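You operate a simulated robot arm through the tools that you are given. There is no shell and no other tool.

You are at the controls of a simulated robot arm. One attempt, no reset.

JOB
Swap the ALU piece for the inox one and log the old piece.
Fine: in the test block in the holder; shut its cover again; the old piece stays on the plate of the table scale.

The check looks at the end state, three seconds after you hand in, the way a careful person would. Anything else that was tipped, shoved, dropped, spilled or broken makes it a failure. A push-on lid holds only when it is set on centred and level and pressed home; a screw cap is set on level and turned clockwise until tight.

ROBOT AND FRAMES
A 6-joint arm with a fingered hand, fixed in place. Base frame: the origin is at the foot of the arm, x ahead of it, y to its left, z up; the work surface is at about z = 812. Readings come in mm, degrees, newtons and seconds.
With the tool pointing down near the work surface it reaches from about 180 to 920 mm from the base axis. Its first joint turns from -166.0 to 166.0 degrees. Payload 5 kg.
Tool frame: the origin (TCP) lies between the finger pads and is the grasp point; the fingertips stand 37 mm ahead of it; z points along the fingers, y is the line along which they close. The gripper opens to 124 mm. The gripper's body begins 43 mm behind the TCP. The gripper is a hand of 3 fingers: y runs from the thumb to the fingers, the wrist lies at [-21, -125, -215] in the tool frame.
Orientation is told as [roll, pitch, yaw] about the base's x, y, z axes, in that order, counted from this pose: with the fingers straight down and the wrist toward the robot, the tool's x, y and z point along [0, 1, 0], [1, 0, 0] and [0, 0, -1] of the base frame.

CONTROLS
- The arm moves only by the tool servo_tool. Its arguments are lists of equal length, an entry for each row: "dp": the shift along the tool's x, y, z in mm, a list of three; "rotation": the turn, a rotation vector about the tool's x, y, z in degrees, a list of three. In form: {"dp": [[x, y, z], ...], "rotation": [[ax, ay, az], ...]}. A call has 1 to 20 rows; each row is the pose to reach, as a shift and turn from the pose commanded when the call began, along the tool's axes at that moment. Each row takes 0.2 s and may step no farther than 50 mm and 8.6 degrees from the row before; otherwise, the whole call is refused. Where a pose cannot be reached the arm comes as near as it can. A force on the tool above 90 N (or 10 N above the force at the start of the call, whichever is more), or a blocked arm, ends the call early, and 0.2 s more pass. In this call time passes only in rows, and 0.2 s behind the last. It gives the time, the measured TCP pose, the force on the tool (base axes), the opening and the grip force at its end, in the units of the frame above (readings bear some noise), with the torque about the TCP (base axes, N m) and any sound that the robot's microphone picked up.
- Cameras (640 x 400 px; columns grow to the right, rows downward): "scene" is fixed at [409.6, -506.3, 1549.4]; the picture's right is [0.93, -0.37, 0.00], its down [-0.29, -0.72, -0.63] and it looks along [0.23, 0.59, -0.78] (base axes); focal length 241 px, centre (320, 200). "wrist" rides on the gripper at [72, -104, -154] in the tool frame; the picture's right is [-0.83, 0.26, -0.49], its down [-0.51, -0.72, 0.47] and it looks along [-0.23, 0.64, 0.73] (tool axes); focal length 243 px, centre (320, 200). There is no depth. A picture from a camera that has moved, and an enlarged one, comes with that camera's place and axes in the base frame and with its lens. The place of the scene camera against the robot may be out by one fixed shift of up to 18 mm in any direction.
- get_image(camera): a new picture of that camera. The clock stands still meanwhile.
- finger_targets(index, middle, thumb_bend, thumb_turn): sets how far each is bent, from 0 (flat) to 1 (curled in); at 0.3 the hand is open as for a grip, at 0.7 the pads meet at the TCP. One left out holds its place. A second passes; each finger stops where it meets its share of the squeeze, and holds until it gets a number again. It is the only way to open and close the hand. It gives what a move gives, with no picture; readings hold the bend of each and the force on the fingers (four entries, about 0 where the hand has none), thumb and palm. thumb_turn goes from beside the hand (0) to across from the fingers (1), as for a grip.
- zoom(camera, box): a new picture of the part [left, top, right, bottom] of that camera's present view, enlarged. The clock stands still meanwhile.
- finish_job(): hands the job in; it is judged then, once.

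Nothing tells you positions but the pictures and the camera data. Unless the task says otherwise, let go and move clear before handing in.

The tools are called as name(argument=value, ...) on one line, values as JSON. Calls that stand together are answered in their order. servo_tool: Moves the arm, as the interface text tells. Its arguments: {"type":"object","properties":{"dp":{"type":"array","items":{"type":"array","items":{"type":"number"}}},"rotation":{"type":"array","items":{"type":"array","items":{"type":"number"}}}},"required":["dp","rotation"]} The other tools are called the same way: finger_targets (index, middle, thumb_bend, thumb_turn) moves the fingers one by one; get_image (camera) takes a picture; zoom (camera, box) takes an enlarged picture of a part of a camera's view; finish_job () hands the job in.

At the start:

```text
time: 0.0
eef_pos: [520.2, 532.6, 1146.2]
tcp_rot: [0.0, 0.0, -0.1]
wrist_force: [0.4, 0.6, -0.1]
moment: [0.01, 0.01, 0.01]
grip_width: 123.6
gripper_force: 0.1
shape: jaw
bend: [0.3, 0.3, 0.3, 0.98]
finger forces: [0.0, 0.0, 0.0, 0.1, 0.0, 0.0]
```

scene: 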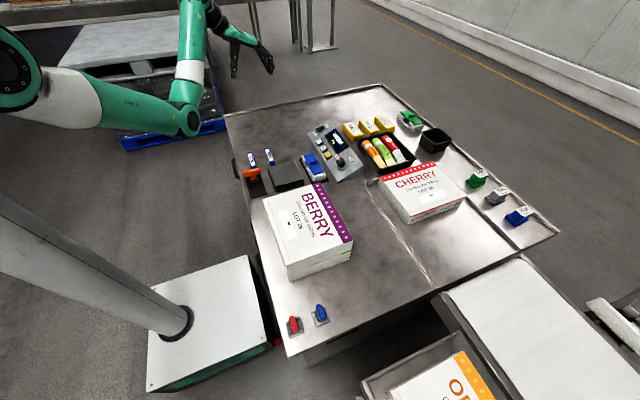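
wrist: 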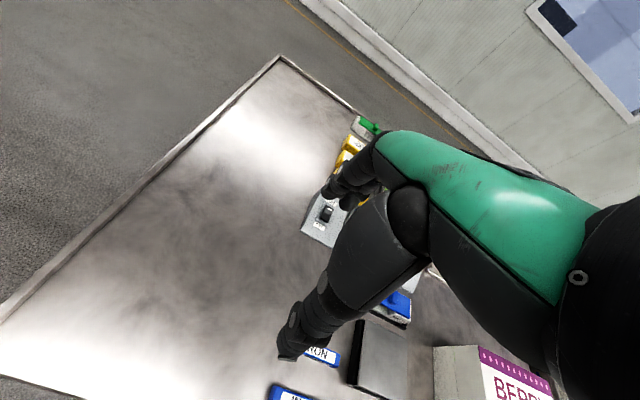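

I see a table with boxes, several coloured blocks, a scale-like device and holders. I'll take enlarged pictures of the scene before moving anything.

zoom(camera="scene", box=[230, 110, 390, 210])

zoom(camera="scene", box=[330, 90, 490, 190])

zoom(camera="scene", box=[440, 150, 560, 225])

zoom(camera="scene", box=[260, 280, 360, 350])

get_image(camera="wrist")

```text
4.00 times, centred on (310, 160) of scene
camera zoom: at [409.6, -506.3, 1549.4], right [0.93, -0.37, 0.0], down [-0.29, -0.72, -0.63], along [0.23, 0.59, -0.78], focal length 962 px, centre (360, 360)
```

zoom: 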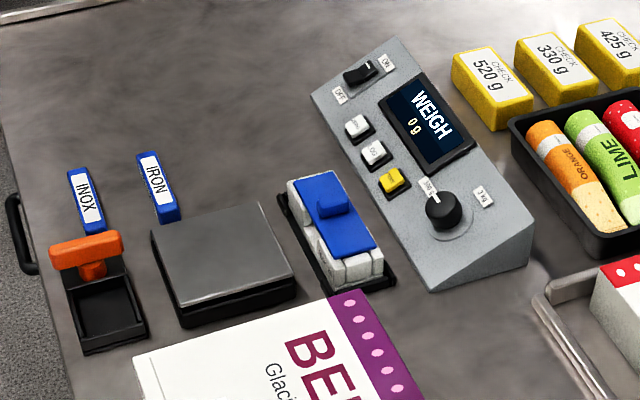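

```text
4.00 times, centred on (410, 140) of scene
camera zoom: at [409.6, -506.3, 1549.4], right [0.93, -0.37, 0.0], down [-0.29, -0.72, -0.63], along [0.23, 0.59, -0.78], focal length 962 px, centre (-40, 440)
```

zoom: 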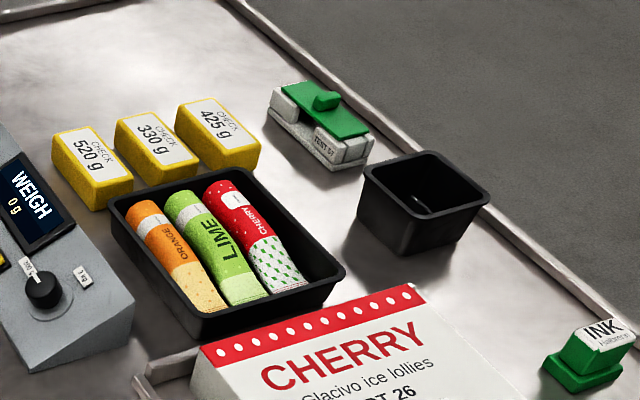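

```text
5.33 times, centred on (500, 188) of scene
camera zoom: at [409.6, -506.3, 1549.4], right [0.93, -0.37, 0.0], down [-0.29, -0.72, -0.63], along [0.23, 0.59, -0.78], focal length 1283 px, centre (-640, 267)
```

zoom: 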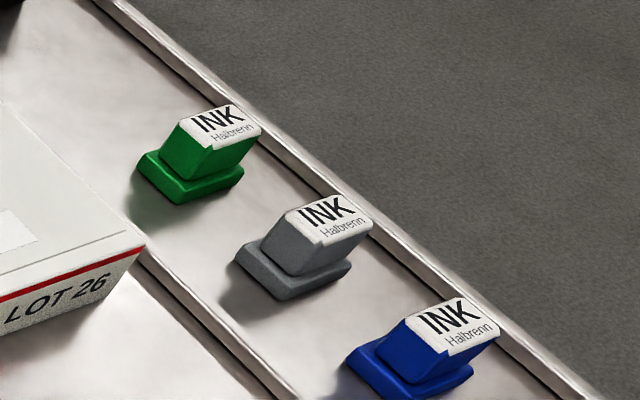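

```text
5.71 times, centred on (310, 315) of scene
camera zoom: at [409.6, -506.3, 1549.4], right [0.93, -0.37, 0.0], down [-0.29, -0.72, -0.63], along [0.23, 0.59, -0.78], focal length 1375 px, centre (377, -457)
```

zoom: 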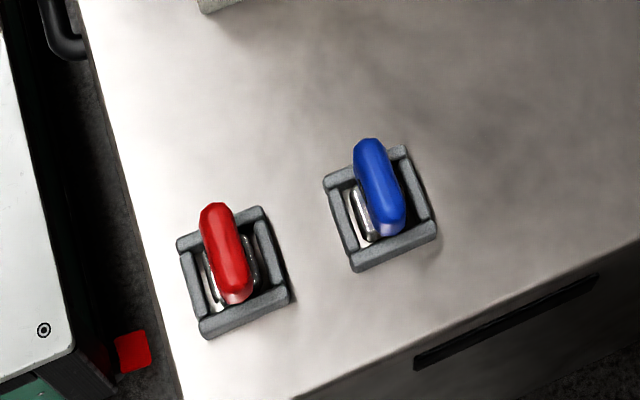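

```text
taken
camera wrist: at [414.8, 606.8, 1299.2], right [0.26, -0.83, 0.49], down [-0.72, -0.51, -0.47], along [0.64, -0.23, -0.73], focal length 243 px, centre (320, 200)
```

wrist: 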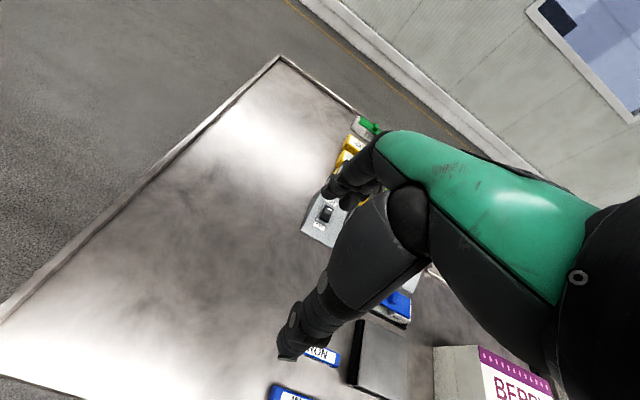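

I see a scale with a control panel, two blue labelled pieces (INOX, IRON), a blue-lidded block in a black tray, and a green-lidded one elsewhere. I'll zoom in further on these to read the labels.

zoom(camera="scene", box=[300, 118, 364, 158])

zoom(camera="scene", box=[320, 140, 368, 170])

zoom(camera="scene", box=[294, 148, 342, 186])

zoom(camera="scene", box=[236, 144, 300, 200])

zoom(camera="scene", box=[392, 104, 440, 136])

zoom(camera="wrist", box=[260, 280, 460, 400])

```text
10.00 times, centred on (332, 138) of scene
camera zoom: at [409.6, -506.3, 1549.4], right [0.93, -0.37, 0.0], down [-0.29, -0.72, -0.63], along [0.23, 0.59, -0.78], focal length 2406 px, centre (200, 820)
```

zoom: 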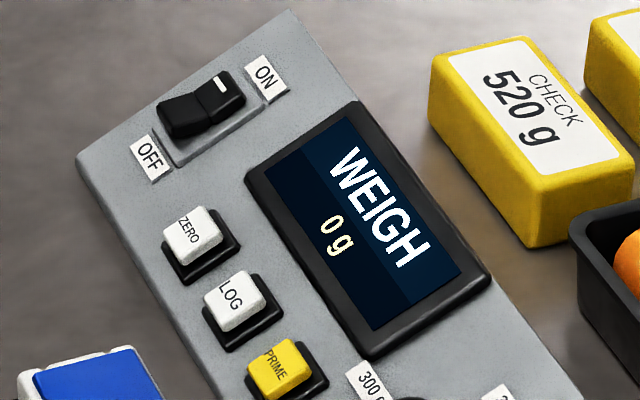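

```text
13.33 times, centred on (344, 155) of scene
camera zoom: at [409.6, -506.3, 1549.4], right [0.93, -0.37, 0.0], down [-0.29, -0.72, -0.63], along [0.23, 0.59, -0.78], focal length 3208 px, centre (0, 800)
```

zoom: 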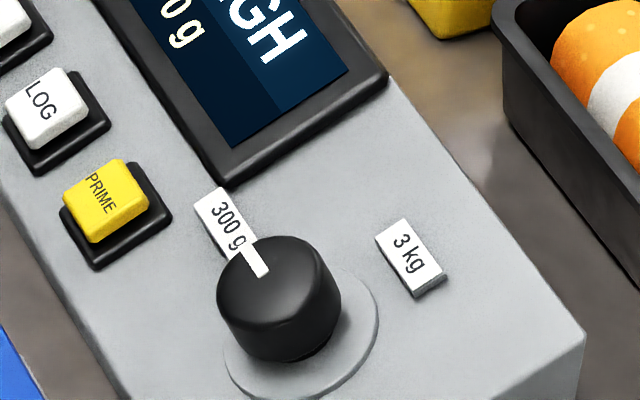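

```text
10.53 times, centred on (318, 167) of scene
camera zoom: at [409.6, -506.3, 1549.4], right [0.93, -0.37, 0.0], down [-0.29, -0.72, -0.63], along [0.23, 0.59, -0.78], focal length 2532 px, centre (341, 547)
```

zoom: 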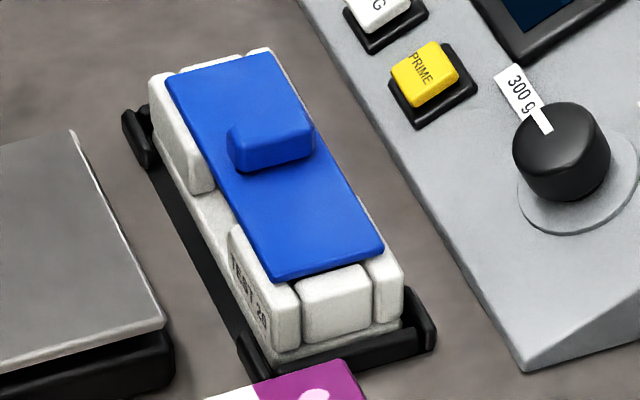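

```text
7.14 times, centred on (268, 172) of scene
camera zoom: at [409.6, -506.3, 1549.4], right [0.93, -0.37, 0.0], down [-0.29, -0.72, -0.63], along [0.23, 0.59, -0.78], focal length 1718 px, centre (691, 400)
```

zoom: 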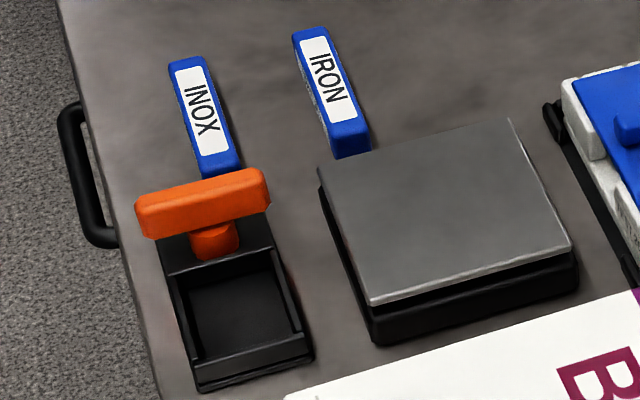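

```text
12.50 times, centred on (416, 120) of scene
camera zoom: at [409.6, -506.3, 1549.4], right [0.93, -0.37, 0.0], down [-0.29, -0.72, -0.63], along [0.23, 0.59, -0.78], focal length 3007 px, centre (-880, 1200)
```

zoom: 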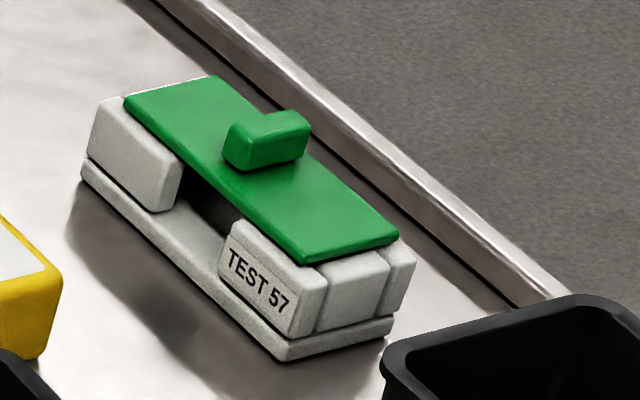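

```text
3.20 times, centred on (360, 340) of wrist
camera zoom: at [414.8, 606.8, 1299.2], right [0.26, -0.83, 0.49], down [-0.72, -0.51, -0.47], along [0.64, -0.23, -0.73], focal length 776 px, centre (192, -248)
```

zoom: 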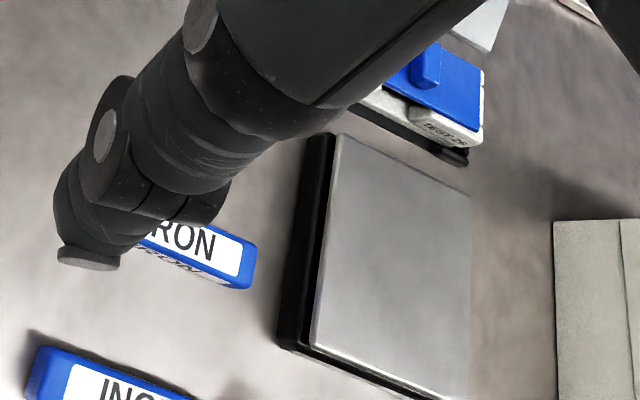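

The blue-lidded "TEST" block sits in the black holder at roughly (656, 188). The scale plate is near (541, 199) and the INOX piece near (428, 355). I'll move the arm at height to look at the block with the wrist camera.

servo_tool(dp=[[-40, 12, 8], [-80, 24, 16], [-120, 36, 24], [-160, 48, 32], [-200, 60, 40], [-240, 72, 48], [-280, 84, 56], [-320, 96, 64], [-360, 108, 72], [-400, 120, 80], [-437, 132, 90]], rotation=[[0, 0, 0], [0, 0, 0], [0, 0, 0], [0, 0, 0], [0, 0, 0], [0, 0, 0], [0, 0, 0], [0, 0, 0], [0, 0, 0], [0, 0, 0], [0, 0, 0]])

get_image(camera="wrist")

get_image(camera="scene")

```text
time: 2.4
eef_pos: [651.6, 95.0, 1055.9]
tcp_rot: [0.1, 0.0, 0.1]
wrist_force: [1.1, -0.5, -0.5]
moment: [-0.03, 0.0, 0.0]
grip_width: 124.0
gripper_force: 0.0
shape: jaw
bend: [0.3, 0.3, 0.3, 0.98]
finger forces: [0.1, 0.1, 0.0, 0.0, 0.0, 0.0]
```

```text
taken
camera wrist: at [547.4, 168.7, 1208.5], right [0.26, -0.83, 0.49], down [-0.72, -0.51, -0.47], along [0.64, -0.23, -0.73], focal length 243 px, centre (320, 200)
```

wrist: 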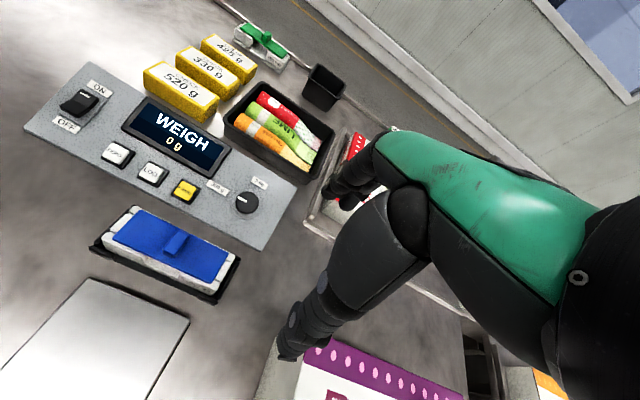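

```text
taken
```

scene: 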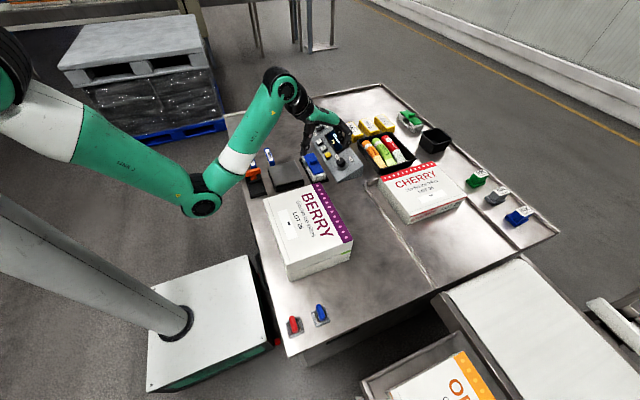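

The wrist camera now sees the panel, block and scale well. I'll zoom in for detail.

zoom(camera="wrist", box=[84, 190, 256, 310])

zoom(camera="wrist", box=[50, 70, 290, 220])

zoom(camera="wrist", box=[0, 270, 200, 400])

zoom(camera="wrist", box=[220, 10, 300, 60])

```text
3.33 times, centred on (170, 250) of wrist
camera zoom: at [547.4, 168.7, 1208.5], right [0.26, -0.83, 0.49], down [-0.72, -0.51, -0.47], along [0.64, -0.23, -0.73], focal length 809 px, centre (820, 33)
```

zoom: 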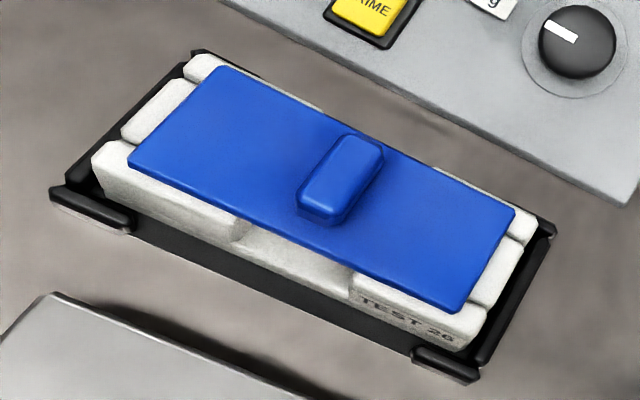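

```text
2.67 times, centred on (170, 145) of wrist
camera zoom: at [547.4, 168.7, 1208.5], right [0.26, -0.83, 0.49], down [-0.72, -0.51, -0.47], along [0.64, -0.23, -0.73], focal length 647 px, centre (720, 347)
```

zoom: 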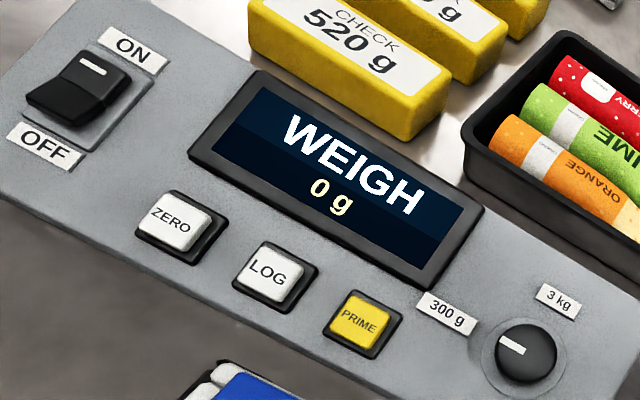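

```text
3.08 times, centred on (100, 335) of wrist
camera zoom: at [547.4, 168.7, 1208.5], right [0.26, -0.83, 0.49], down [-0.72, -0.51, -0.47], along [0.64, -0.23, -0.73], focal length 746 px, centre (997, -215)
```

zoom: 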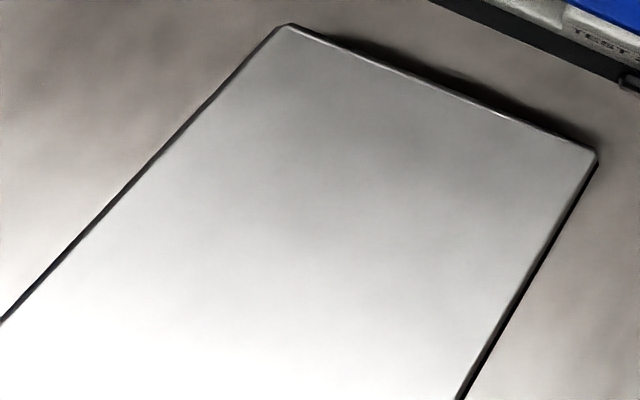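

```text
8.00 times, centred on (260, 35) of wrist
camera zoom: at [547.4, 168.7, 1208.5], right [0.26, -0.83, 0.49], down [-0.72, -0.51, -0.47], along [0.64, -0.23, -0.73], focal length 1941 px, centre (800, 1520)
```

zoom: 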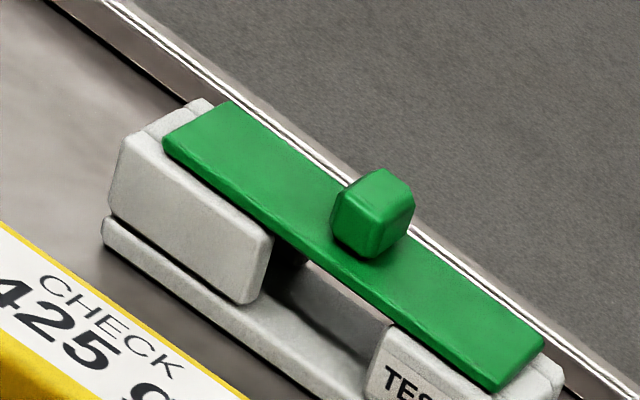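

The lid is about 42 × 121 mm with its long side along y, centred near (653, 219). I want to see the hand's geometry from both cameras.

zoom(camera="scene", box=[270, 90, 390, 165])

zoom(camera="wrist", box=[260, 120, 440, 370])

```text
5.33 times, centred on (330, 128) of scene
camera zoom: at [409.6, -506.3, 1549.4], right [0.93, -0.37, 0.0], down [-0.29, -0.72, -0.63], along [0.23, 0.59, -0.78], focal length 1283 px, centre (267, 587)
```

zoom: 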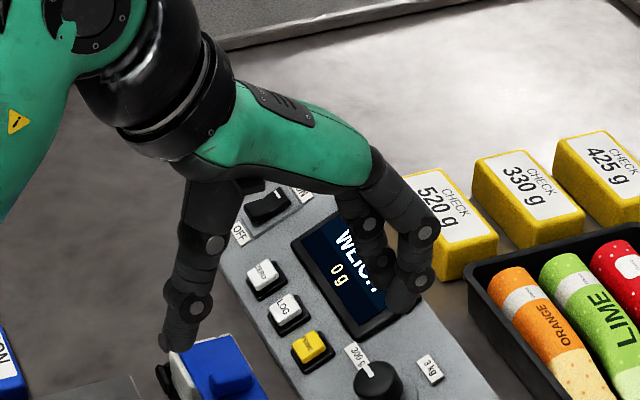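

```text
1.60 times, centred on (350, 245) of wrist
camera zoom: at [547.4, 168.7, 1208.5], right [0.26, -0.83, 0.49], down [-0.72, -0.51, -0.47], along [0.64, -0.23, -0.73], focal length 388 px, centre (272, 128)
```

zoom: 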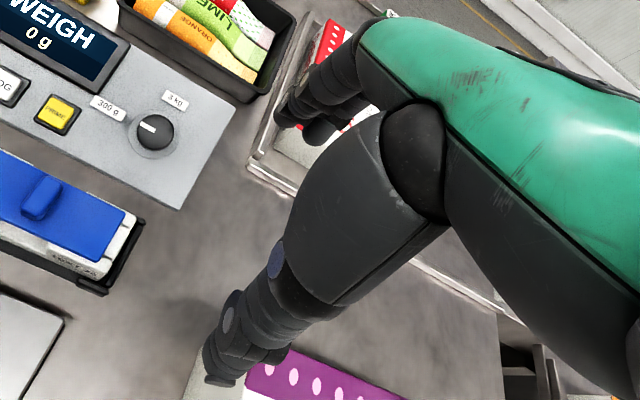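

The thumb is on the robot side and the two fingers are on the far side. I'll close the hand partly in free air to learn how the fingertips move.

finger_targets(index=0.6, middle=0.6, thumb_bend=0.6)

zoom(camera="wrist", box=[200, 120, 440, 370])

zoom(camera="scene", box=[270, 90, 390, 165])

```text
time: 3.4
eef_pos: [652.3, 95.8, 1056.7]
tcp_rot: [0.0, 0.1, 0.0]
wrist_force: [0.0, 0.1, -0.1]
moment: [0.02, -0.02, 0.01]
grip_width: 37.3
gripper_force: 0.1
shape: fingers
bend: [0.6, 0.6, 0.6, 0.98]
finger forces: [0.1, 0.1, 0.1, 0.0, 0.1, 0.0]
```

```text
1.60 times, centred on (320, 245) of wrist
camera zoom: at [547.5, 169.0, 1208.7], right [0.26, -0.83, 0.49], down [-0.72, -0.51, -0.47], along [0.64, -0.23, -0.73], focal length 388 px, centre (320, 128)
```

zoom: 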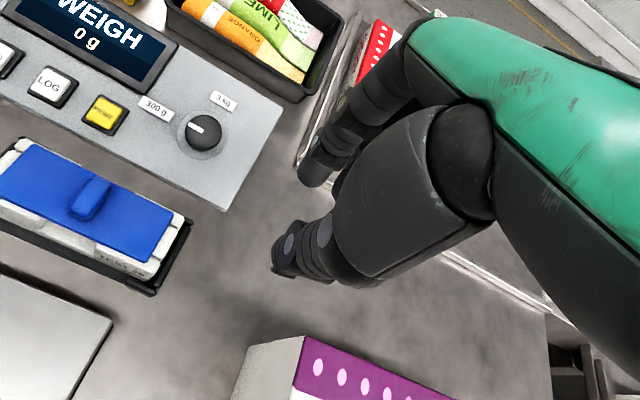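

```text
5.33 times, centred on (330, 128) of scene
camera zoom: at [409.6, -506.3, 1549.4], right [0.93, -0.37, 0.0], down [-0.29, -0.72, -0.63], along [0.23, 0.59, -0.78], focal length 1283 px, centre (267, 587)
```

zoom: 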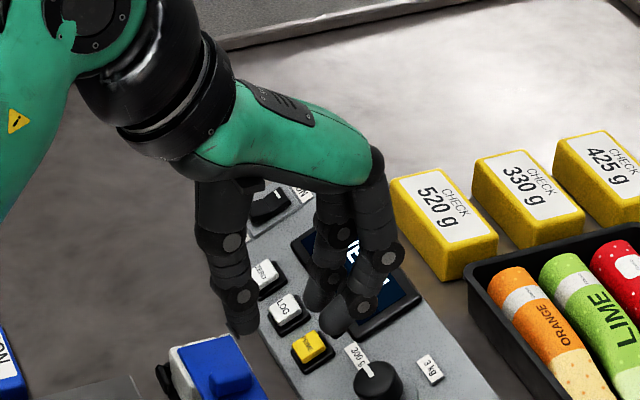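

At 0.6 the tips are still about 37 mm ahead of the TCP, with a 37 mm gap between them. I'll reopen the hand and shift the arm to get a second view for triangulating heights.

finger_targets(index=0.3, middle=0.3, thumb_bend=0.3)

servo_tool(dp=[[40, -10, 0], [80, -20, 0], [120, -30, 0], [150, -50, 0]], rotation=[[0, 0, 0], [0, 0, 0], [0, 0, 0], [0, 0, 0]])

get_image(camera="wrist")

```text
time: 4.4
eef_pos: [652.2, 95.6, 1055.7]
tcp_rot: [0.0, 0.0, 0.1]
wrist_force: [-0.1, -0.4, -0.5]
moment: [0.0, -0.01, -0.04]
grip_width: 128.1
gripper_force: 0.1
shape: fingers
bend: [0.3, 0.3, 0.3, 0.98]
finger forces: [0.0, 0.0, 0.0, 0.0, 0.0, 0.0]
```

```text
time: 5.4
eef_pos: [601.2, 245.2, 1058.8]
tcp_rot: [0.0, 0.0, 0.0]
wrist_force: [-0.4, -1.0, 0.0]
moment: [0.04, 0.01, 0.01]
grip_width: 128.3
gripper_force: 0.0
shape: fingers
bend: [0.3, 0.3, 0.3, 0.98]
finger forces: [0.0, 0.0, 0.0, 0.0, 0.1, 0.0]
```

```text
taken
camera wrist: at [496.7, 318.7, 1210.6], right [0.26, -0.83, 0.49], down [-0.72, -0.51, -0.47], along [0.64, -0.23, -0.73], focal length 243 px, centre (320, 200)
```

wrist: 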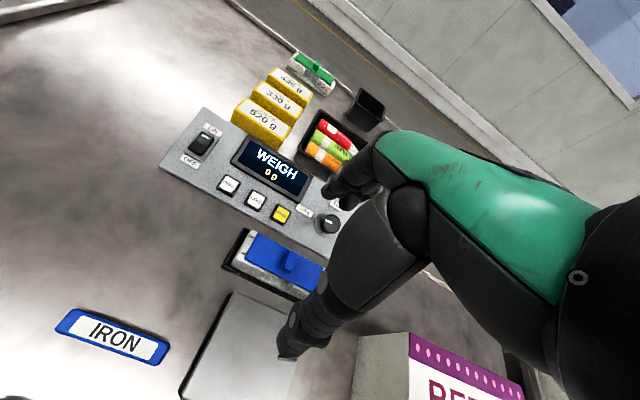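

zoom(camera="wrist", box=[180, 210, 340, 310])

zoom(camera="wrist", box=[40, 290, 200, 390])

zoom(camera="wrist", box=[150, 100, 350, 225])

```text
4.00 times, centred on (260, 260) of wrist
camera zoom: at [496.7, 318.7, 1210.6], right [0.26, -0.83, 0.49], down [-0.72, -0.51, -0.47], along [0.64, -0.23, -0.73], focal length 970 px, centre (560, -40)
```

zoom: 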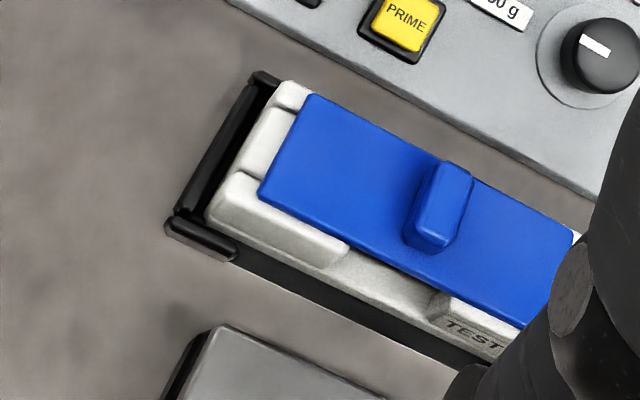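

```text
4.00 times, centred on (120, 340) of wrist
camera zoom: at [496.7, 318.7, 1210.6], right [0.26, -0.83, 0.49], down [-0.72, -0.51, -0.47], along [0.64, -0.23, -0.73], focal length 970 px, centre (1120, -360)
```

zoom: 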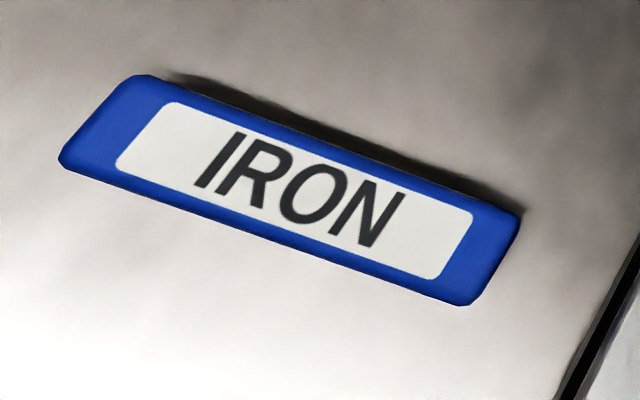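

```text
3.20 times, centred on (250, 162) of wrist
camera zoom: at [496.7, 318.7, 1210.6], right [0.26, -0.83, 0.49], down [-0.72, -0.51, -0.47], along [0.64, -0.23, -0.73], focal length 776 px, centre (544, 320)
```

zoom: 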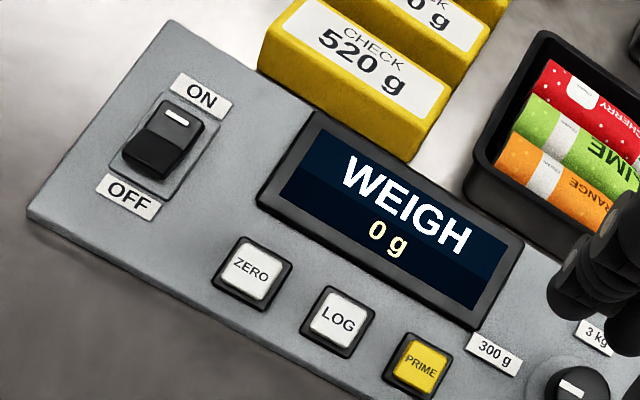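

Lid top is at about z ≈ 854, with the lid spanning x 636–680 and y 158–285. The plate top is about 845, the LOG button is near (745, 316, 840), and the IRON bar is about 22 × 107 mm. I'll move in for a closer look at the lid and handle.

servo_tool(dp=[[-28, 21, 20], [-56, 42, 50], [-84, 63, 80], [-111, 84, 110], [-111, 84, 128]], rotation=[[0, 0, 0], [0, 0, 0], [0, 0, 0], [0, 0, 0], [0, 0, 0]])

get_image(camera="wrist")

zoom(camera="wrist", box=[60, 160, 300, 310])

```text
time: 6.6
eef_pos: [683.8, 136.2, 928.6]
tcp_rot: [0.0, 0.0, 0.0]
wrist_force: [0.8, -0.1, -0.8]
moment: [-0.03, -0.03, -0.02]
grip_width: 128.5
gripper_force: 0.0
shape: fingers
bend: [0.3, 0.3, 0.3, 0.98]
finger forces: [0.1, 0.0, 0.0, 0.0, 0.1, 0.0]
```

```text
taken
camera wrist: at [580.1, 209.8, 1081.4], right [0.26, -0.83, 0.49], down [-0.72, -0.51, -0.47], along [0.64, -0.23, -0.73], focal length 243 px, centre (320, 200)
```

wrist: 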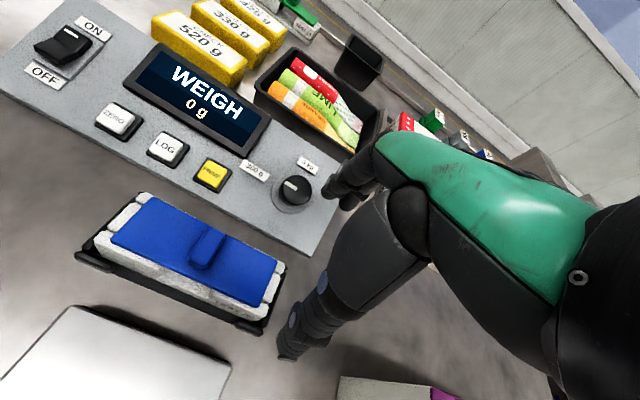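

```text
2.67 times, centred on (180, 235) of wrist
camera zoom: at [580.1, 209.8, 1081.4], right [0.26, -0.83, 0.49], down [-0.72, -0.51, -0.47], along [0.64, -0.23, -0.73], focal length 647 px, centre (693, 107)
```

zoom: 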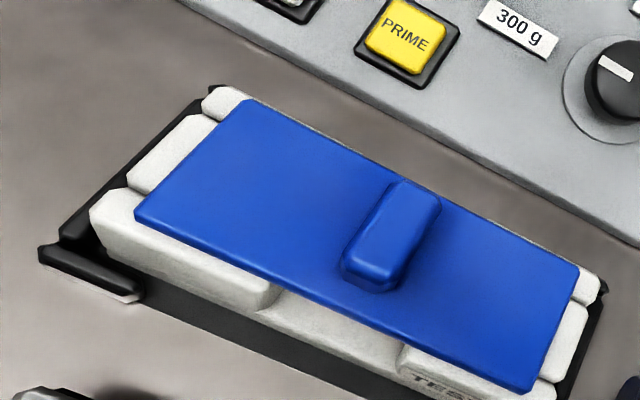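

Lid is centred at (658, 221, 854). The handle runs about 30 mm along x and 15 mm along y, centred at (659.5, 221). I'll pre-close the hand partly and check where the tips sit relative to the TCP.

finger_targets(index=0.52, middle=0.52, thumb_bend=0.52)

zoom(camera="wrist", box=[260, 150, 420, 350])

zoom(camera="scene", box=[290, 110, 410, 185])

```text
time: 7.6
eef_pos: [685.3, 136.9, 929.4]
tcp_rot: [0.0, 0.0, 0.0]
wrist_force: [-0.5, 1.1, -0.7]
moment: [-0.02, 0.04, 0.02]
grip_width: 62.1
gripper_force: 0.1
shape: fingers
bend: [0.52, 0.52, 0.52, 0.98]
finger forces: [0.1, 0.0, 0.0, 0.1, 0.0, 0.0]
```

```text
2.00 times, centred on (340, 250) of wrist
camera zoom: at [580.0, 210.1, 1081.5], right [0.26, -0.83, 0.49], down [-0.72, -0.51, -0.47], along [0.64, -0.23, -0.73], focal length 485 px, centre (280, 100)
```

zoom: 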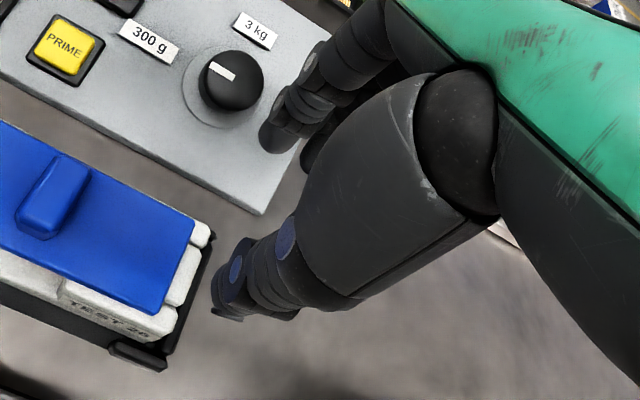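

```text
5.33 times, centred on (350, 148) of scene
camera zoom: at [409.6, -506.3, 1549.4], right [0.93, -0.37, 0.0], down [-0.29, -0.72, -0.63], along [0.23, 0.59, -0.78], focal length 1283 px, centre (160, 480)
```

zoom: 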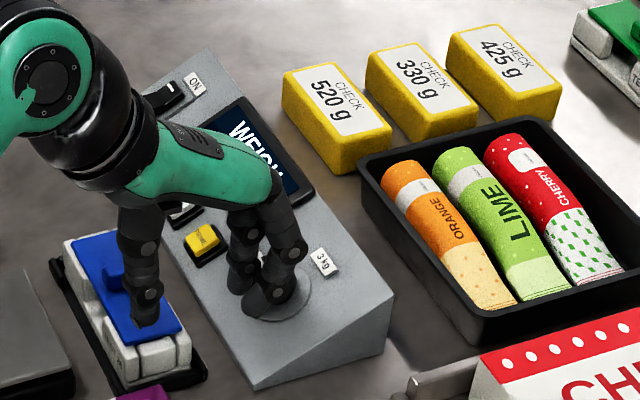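

The thumb tip sits at tool x ≈ +4 and the two fingertips at about +9 and −17. A thumb plus +x finger pinch should fit the ~41 mm side gaps in the block. I'll test which finger is which by straightening "middle".

finger_targets(middle=0.1)

zoom(camera="wrist", box=[260, 150, 420, 350])

zoom(camera="scene", box=[290, 110, 410, 185])

```text
time: 8.6
eef_pos: [684.9, 136.4, 929.4]
tcp_rot: [0.0, 0.0, 0.0]
wrist_force: [0.0, -0.1, -0.4]
moment: [0.02, 0.02, -0.03]
grip_width: 62.0
gripper_force: 0.2
shape: fingers
bend: [0.52, 0.1, 0.52, 0.98]
finger forces: [0.0, 0.0, 0.1, 0.1, 0.0, 0.0]
```

```text
2.00 times, centred on (340, 250) of wrist
camera zoom: at [580.0, 210.1, 1081.5], right [0.26, -0.83, 0.49], down [-0.72, -0.51, -0.47], along [0.64, -0.23, -0.73], focal length 485 px, centre (280, 100)
```

zoom: 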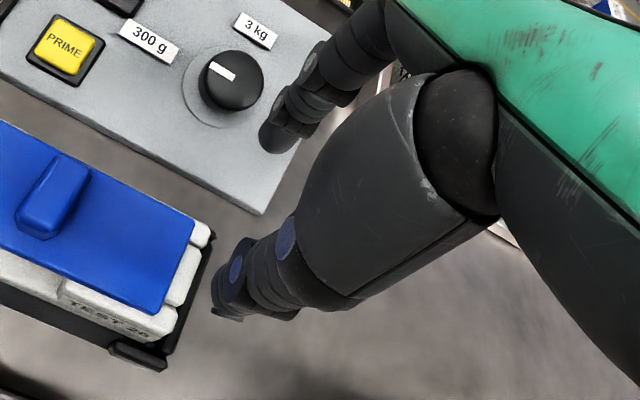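

```text
5.33 times, centred on (350, 148) of scene
camera zoom: at [409.6, -506.3, 1549.4], right [0.93, -0.37, 0.0], down [-0.29, -0.72, -0.63], along [0.23, 0.59, -0.78], focal length 1283 px, centre (160, 480)
```

zoom: 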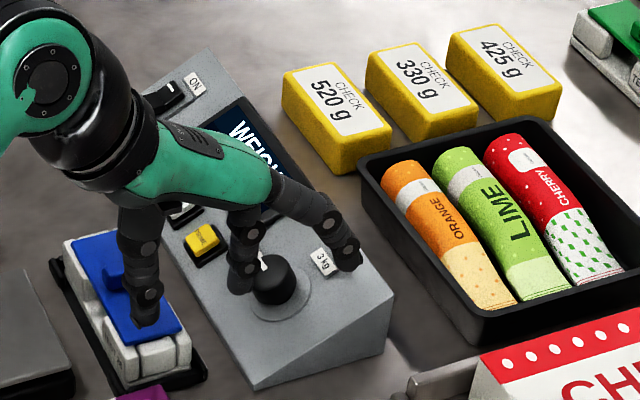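

"Middle" is the −y side finger and "index" is the +y one. I'll straighten middle fully and pinch with thumb and index, moving over the handle while staying high.

finger_targets(middle=0.0)

servo_tool(dp=[[26, -8, 0], [52, -16, 0], [78, -25, 0]], rotation=[[0, 0, 0], [0, 0, 0], [0, 0, 0]])

get_image(camera="wrist")

zoom(camera="wrist", box=[240, 130, 400, 370])

zoom(camera="scene", box=[290, 110, 390, 185])

```text
time: 9.6
eef_pos: [682.7, 137.5, 929.9]
tcp_rot: [0.0, 0.0, 0.0]
wrist_force: [-1.3, 0.1, 0.5]
moment: [0.02, 0.03, 0.02]
grip_width: 62.5
gripper_force: 0.0
shape: fingers
bend: [0.52, 0.0, 0.52, 0.98]
finger forces: [0.0, 0.0, 0.1, 0.0, 0.1, 0.0]
```

```text
time: 10.4
eef_pos: [660.4, 214.9, 927.4]
tcp_rot: [0.0, 0.1, 0.0]
wrist_force: [0.4, -0.6, -0.9]
moment: [0.0, 0.01, -0.02]
grip_width: 62.0
gripper_force: 0.1
shape: fingers
bend: [0.52, 0.0, 0.52, 0.98]
finger forces: [0.0, 0.0, 0.0, 0.0, 0.0, 0.0]
```

```text
taken
camera wrist: at [555.7, 288.3, 1080.8], right [0.26, -0.83, 0.49], down [-0.72, -0.51, -0.47], along [0.64, -0.23, -0.73], focal length 243 px, centre (320, 200)
```

wrist: 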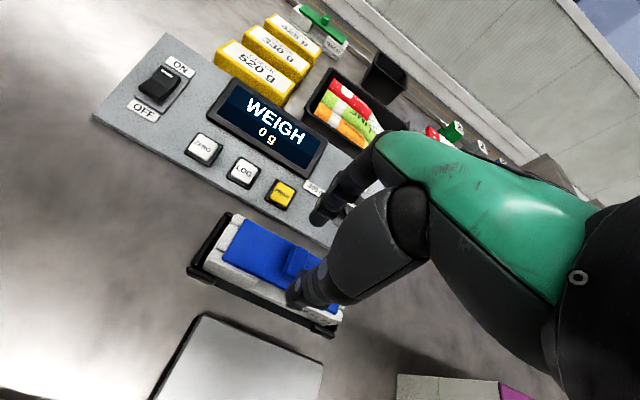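

```text
1.67 times, centred on (320, 250) of wrist
camera zoom: at [555.7, 288.3, 1080.8], right [0.26, -0.83, 0.49], down [-0.72, -0.51, -0.47], along [0.64, -0.23, -0.73], focal length 404 px, centre (320, 117)
```

zoom: 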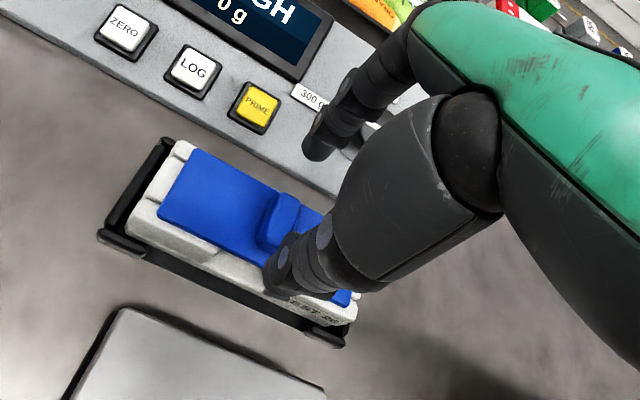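

```text
5.33 times, centred on (340, 148) of scene
camera zoom: at [409.6, -506.3, 1549.4], right [0.93, -0.37, 0.0], down [-0.29, -0.72, -0.63], along [0.23, 0.59, -0.78], focal length 1283 px, centre (213, 480)
```

zoom: 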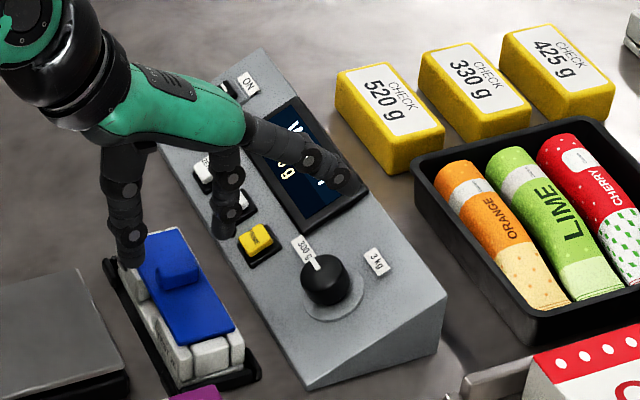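

The hand is positioned above the handle. I'll descend to where the tips are just at handle-top level and check.

servo_tool(dp=[[0, 0, 12], [0, 0, 24]], rotation=[[0, 0, 0], [0, 0, 0]])

zoom(camera="wrist", box=[200, 180, 360, 340])

zoom(camera="scene", box=[300, 130, 364, 170])

```text
time: 11.0
eef_pos: [659.4, 213.8, 903.5]
tcp_rot: [0.1, 0.0, 0.0]
wrist_force: [-0.3, 0.0, -0.1]
moment: [0.02, 0.0, -0.03]
grip_width: 62.0
gripper_force: 0.0
shape: fingers
bend: [0.52, 0.0, 0.52, 0.98]
finger forces: [0.1, 0.0, 0.0, 0.0, 0.0, 0.1]
```

```text
2.50 times, centred on (280, 260) of wrist
camera zoom: at [554.8, 287.2, 1056.6], right [0.26, -0.83, 0.49], down [-0.72, -0.51, -0.47], along [0.64, -0.23, -0.73], focal length 606 px, centre (420, 50)
```

zoom: 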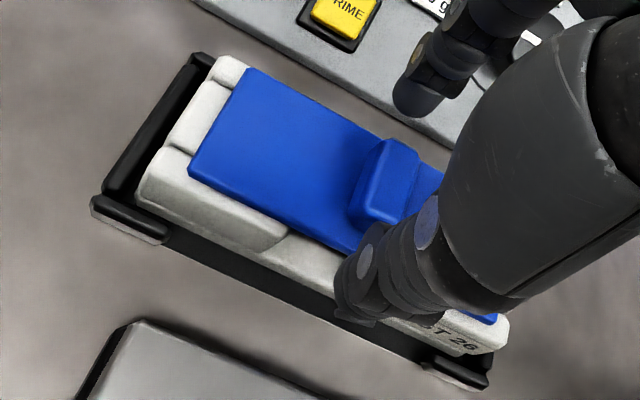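

```text
10.00 times, centred on (332, 150) of scene
camera zoom: at [409.6, -506.3, 1549.4], right [0.93, -0.37, 0.0], down [-0.29, -0.72, -0.63], along [0.23, 0.59, -0.78], focal length 2406 px, centre (200, 700)
```

zoom: 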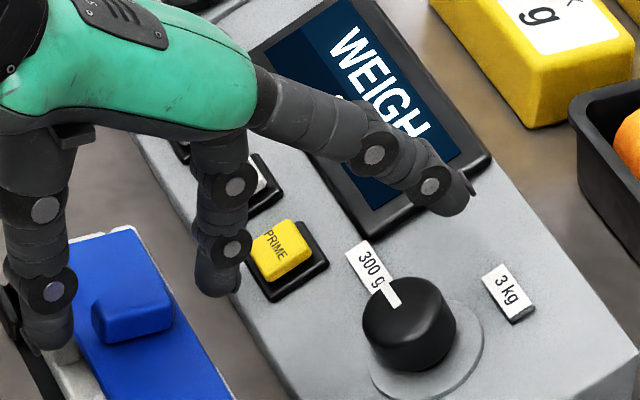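

Thumb tip is at tool x ≈ +2 and index ≈ +7, and the handle sits between them. I'll shift 2 mm and descend so the tips are just above the lid.

servo_tool(dp=[[2, 2, 3], [2, 2, 6], [2, 2, 9.5]], rotation=[[0, 0, 0], [0, 0, 0], [0, 0, 0]])

zoom(camera="wrist", box=[200, 180, 360, 340])

zoom(camera="scene", box=[300, 130, 364, 170])

```text
time: 11.8
eef_pos: [663.2, 216.4, 893.8]
tcp_rot: [0.0, 0.0, 0.0]
wrist_force: [1.4, 0.1, 0.4]
moment: [-0.03, 0.03, -0.01]
grip_width: 62.0
gripper_force: 0.1
shape: fingers
bend: [0.52, 0.0, 0.52, 0.98]
finger forces: [0.0, 0.0, 0.0, 0.0, 0.1, 0.0]
```

```text
2.50 times, centred on (280, 260) of wrist
camera zoom: at [557.8, 289.0, 1047.1], right [0.26, -0.83, 0.49], down [-0.72, -0.51, -0.47], along [0.64, -0.23, -0.73], focal length 606 px, centre (420, 50)
```

zoom: 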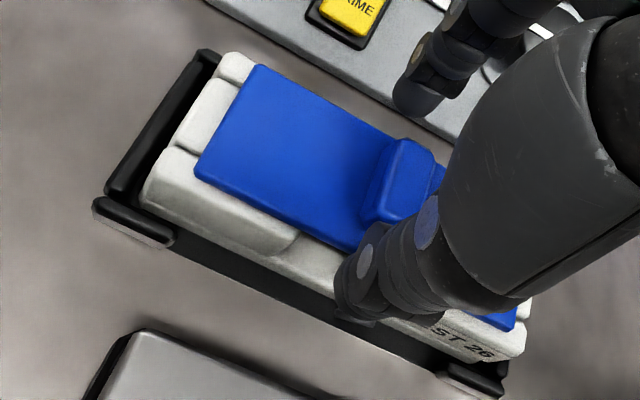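

```text
10.00 times, centred on (332, 150) of scene
camera zoom: at [409.6, -506.3, 1549.4], right [0.93, -0.37, 0.0], down [-0.29, -0.72, -0.63], along [0.23, 0.59, -0.78], focal length 2406 px, centre (200, 700)
```

zoom: 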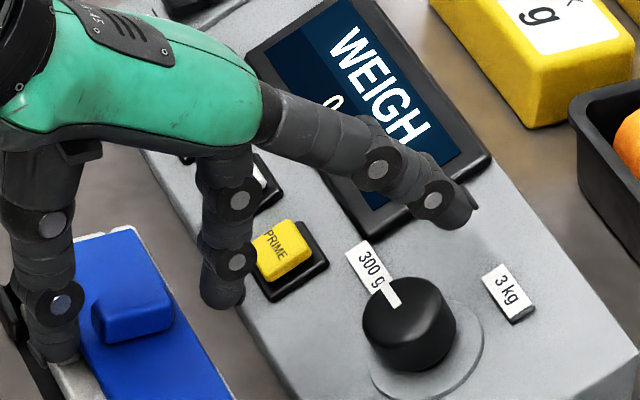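

The thumb and index straddle the handle. I'll close in steps.

finger_targets(index=0.58, thumb_bend=0.58)

zoom(camera="wrist", box=[200, 180, 360, 340])

zoom(camera="scene", box=[300, 130, 364, 170])

```text
time: 12.8
eef_pos: [662.6, 215.0, 894.1]
tcp_rot: [0.0, 0.0, 0.0]
wrist_force: [-2.6, 0.5, 0.2]
moment: [0.03, 0.05, 0.0]
grip_width: 49.1
gripper_force: 0.5
shape: fingers
bend: [0.57, 0.0, 0.56, 0.98]
finger forces: [0.1, 0.0, 0.0, 0.1, 1.2, 0.1]
```

```text
2.50 times, centred on (280, 260) of wrist
camera zoom: at [557.8, 289.0, 1047.2], right [0.26, -0.83, 0.49], down [-0.72, -0.51, -0.47], along [0.64, -0.23, -0.73], focal length 606 px, centre (420, 50)
```

zoom: 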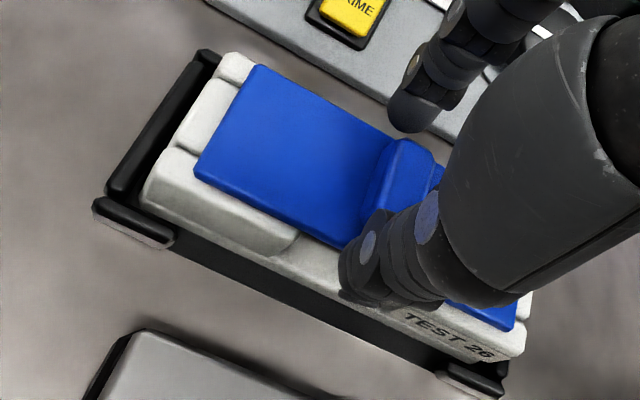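

```text
10.00 times, centred on (332, 150) of scene
camera zoom: at [409.6, -506.3, 1549.4], right [0.93, -0.37, 0.0], down [-0.29, -0.72, -0.63], along [0.23, 0.59, -0.78], focal length 2406 px, centre (200, 700)
```

zoom: 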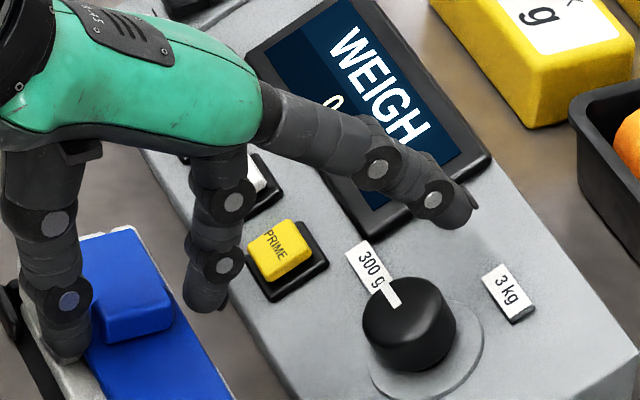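

The thumb touched the lid's side edge, so its tip is a few mm lower than I assumed. I'll reopen, raise 5 mm and try again.

finger_targets(index=0.52, thumb_bend=0.5)

servo_tool(dp=[[0, 0, -5]], rotation=[[0, 0, 0]])

finger_targets(index=0.58, thumb_bend=0.58)

zoom(camera="wrist", box=[200, 180, 360, 340])

zoom(camera="scene", box=[300, 130, 364, 170])

```text
time: 13.8
eef_pos: [661.8, 215.4, 894.0]
tcp_rot: [0.0, 0.0, 0.0]
wrist_force: [-0.7, -0.6, -0.6]
moment: [-0.01, 0.02, 0.0]
grip_width: 63.9
gripper_force: 0.1
shape: fingers
bend: [0.52, 0.0, 0.5, 0.98]
finger forces: [0.0, 0.0, 0.1, 0.0, 0.0, 0.1]
```

```text
time: 14.2
eef_pos: [663.6, 216.1, 898.4]
tcp_rot: [-0.1, 0.0, 0.0]
wrist_force: [-0.7, 0.2, 1.1]
moment: [-0.01, -0.03, -0.02]
grip_width: 64.0
gripper_force: 0.0
shape: fingers
bend: [0.52, 0.0, 0.5, 0.98]
finger forces: [0.1, 0.1, 0.0, 0.0, 0.0, 0.0]
```

```text
time: 15.2
eef_pos: [662.6, 215.7, 900.2]
tcp_rot: [-0.1, -0.1, 0.0]
wrist_force: [0.0, -0.3, -0.7]
moment: [0.0, 0.02, -0.02]
grip_width: 46.8
gripper_force: 0.5
shape: fingers
bend: [0.57, 0.0, 0.57, 0.98]
finger forces: [0.1, 0.1, 0.0, 0.0, 0.1, 0.0]
```

```text
2.50 times, centred on (280, 260) of wrist
camera zoom: at [557.8, 288.9, 1052.0], right [0.26, -0.83, 0.49], down [-0.72, -0.51, -0.47], along [0.64, -0.23, -0.73], focal length 606 px, centre (420, 50)
```

zoom: 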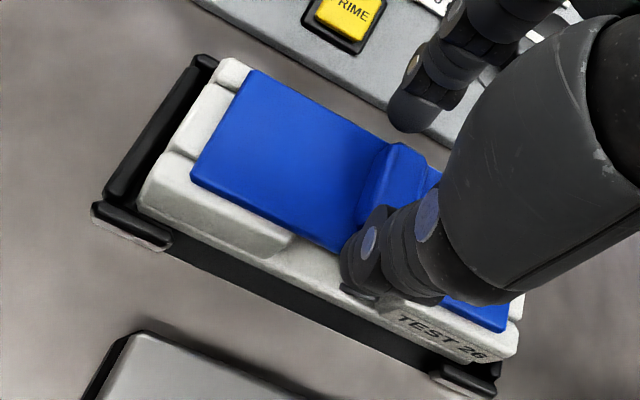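

```text
10.00 times, centred on (332, 150) of scene
camera zoom: at [409.6, -506.3, 1549.4], right [0.93, -0.37, 0.0], down [-0.29, -0.72, -0.63], along [0.23, 0.59, -0.78], focal length 2406 px, centre (200, 700)
```

zoom: 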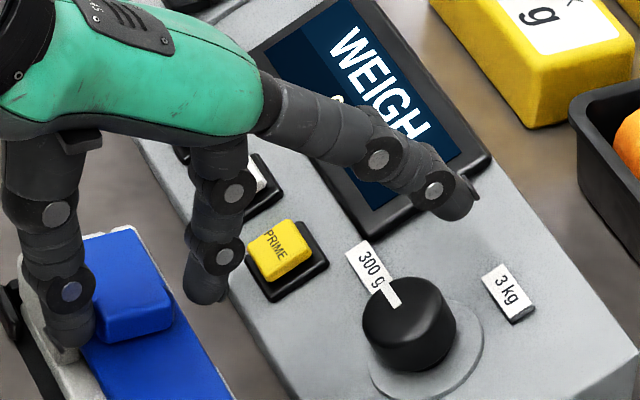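

No contact now, and the thumb tip is above the lid beside the handle. I'll continue closing.

finger_targets(index=0.62, thumb_bend=0.62)

zoom(camera="wrist", box=[200, 180, 360, 340])

zoom(camera="scene", box=[300, 130, 364, 170])

```text
time: 16.2
eef_pos: [661.4, 215.1, 899.3]
tcp_rot: [0.0, 0.0, 0.1]
wrist_force: [-0.7, -0.4, 0.7]
moment: [-0.01, 0.04, 0.01]
grip_width: 36.5
gripper_force: 2.1
shape: fingers
bend: [0.61, 0.0, 0.6, 0.97]
finger forces: [1.3, 0.0, 0.0, 0.0, 2.6, 0.1]
```

```text
2.50 times, centred on (280, 260) of wrist
camera zoom: at [557.8, 288.9, 1051.9], right [0.26, -0.83, 0.49], down [-0.72, -0.51, -0.47], along [0.64, -0.23, -0.73], focal length 606 px, centre (420, 50)
```

zoom: 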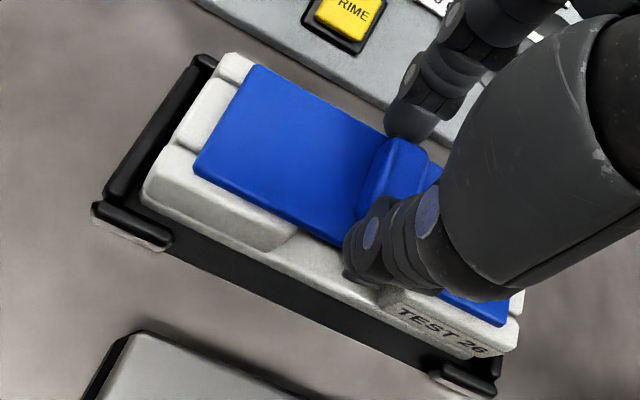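

```text
10.00 times, centred on (332, 150) of scene
camera zoom: at [409.6, -506.3, 1549.4], right [0.93, -0.37, 0.0], down [-0.29, -0.72, -0.63], along [0.23, 0.59, -0.78], focal length 2406 px, centre (200, 700)
```

zoom: 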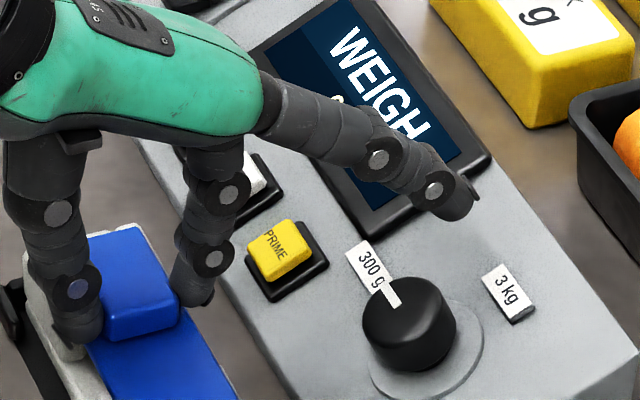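

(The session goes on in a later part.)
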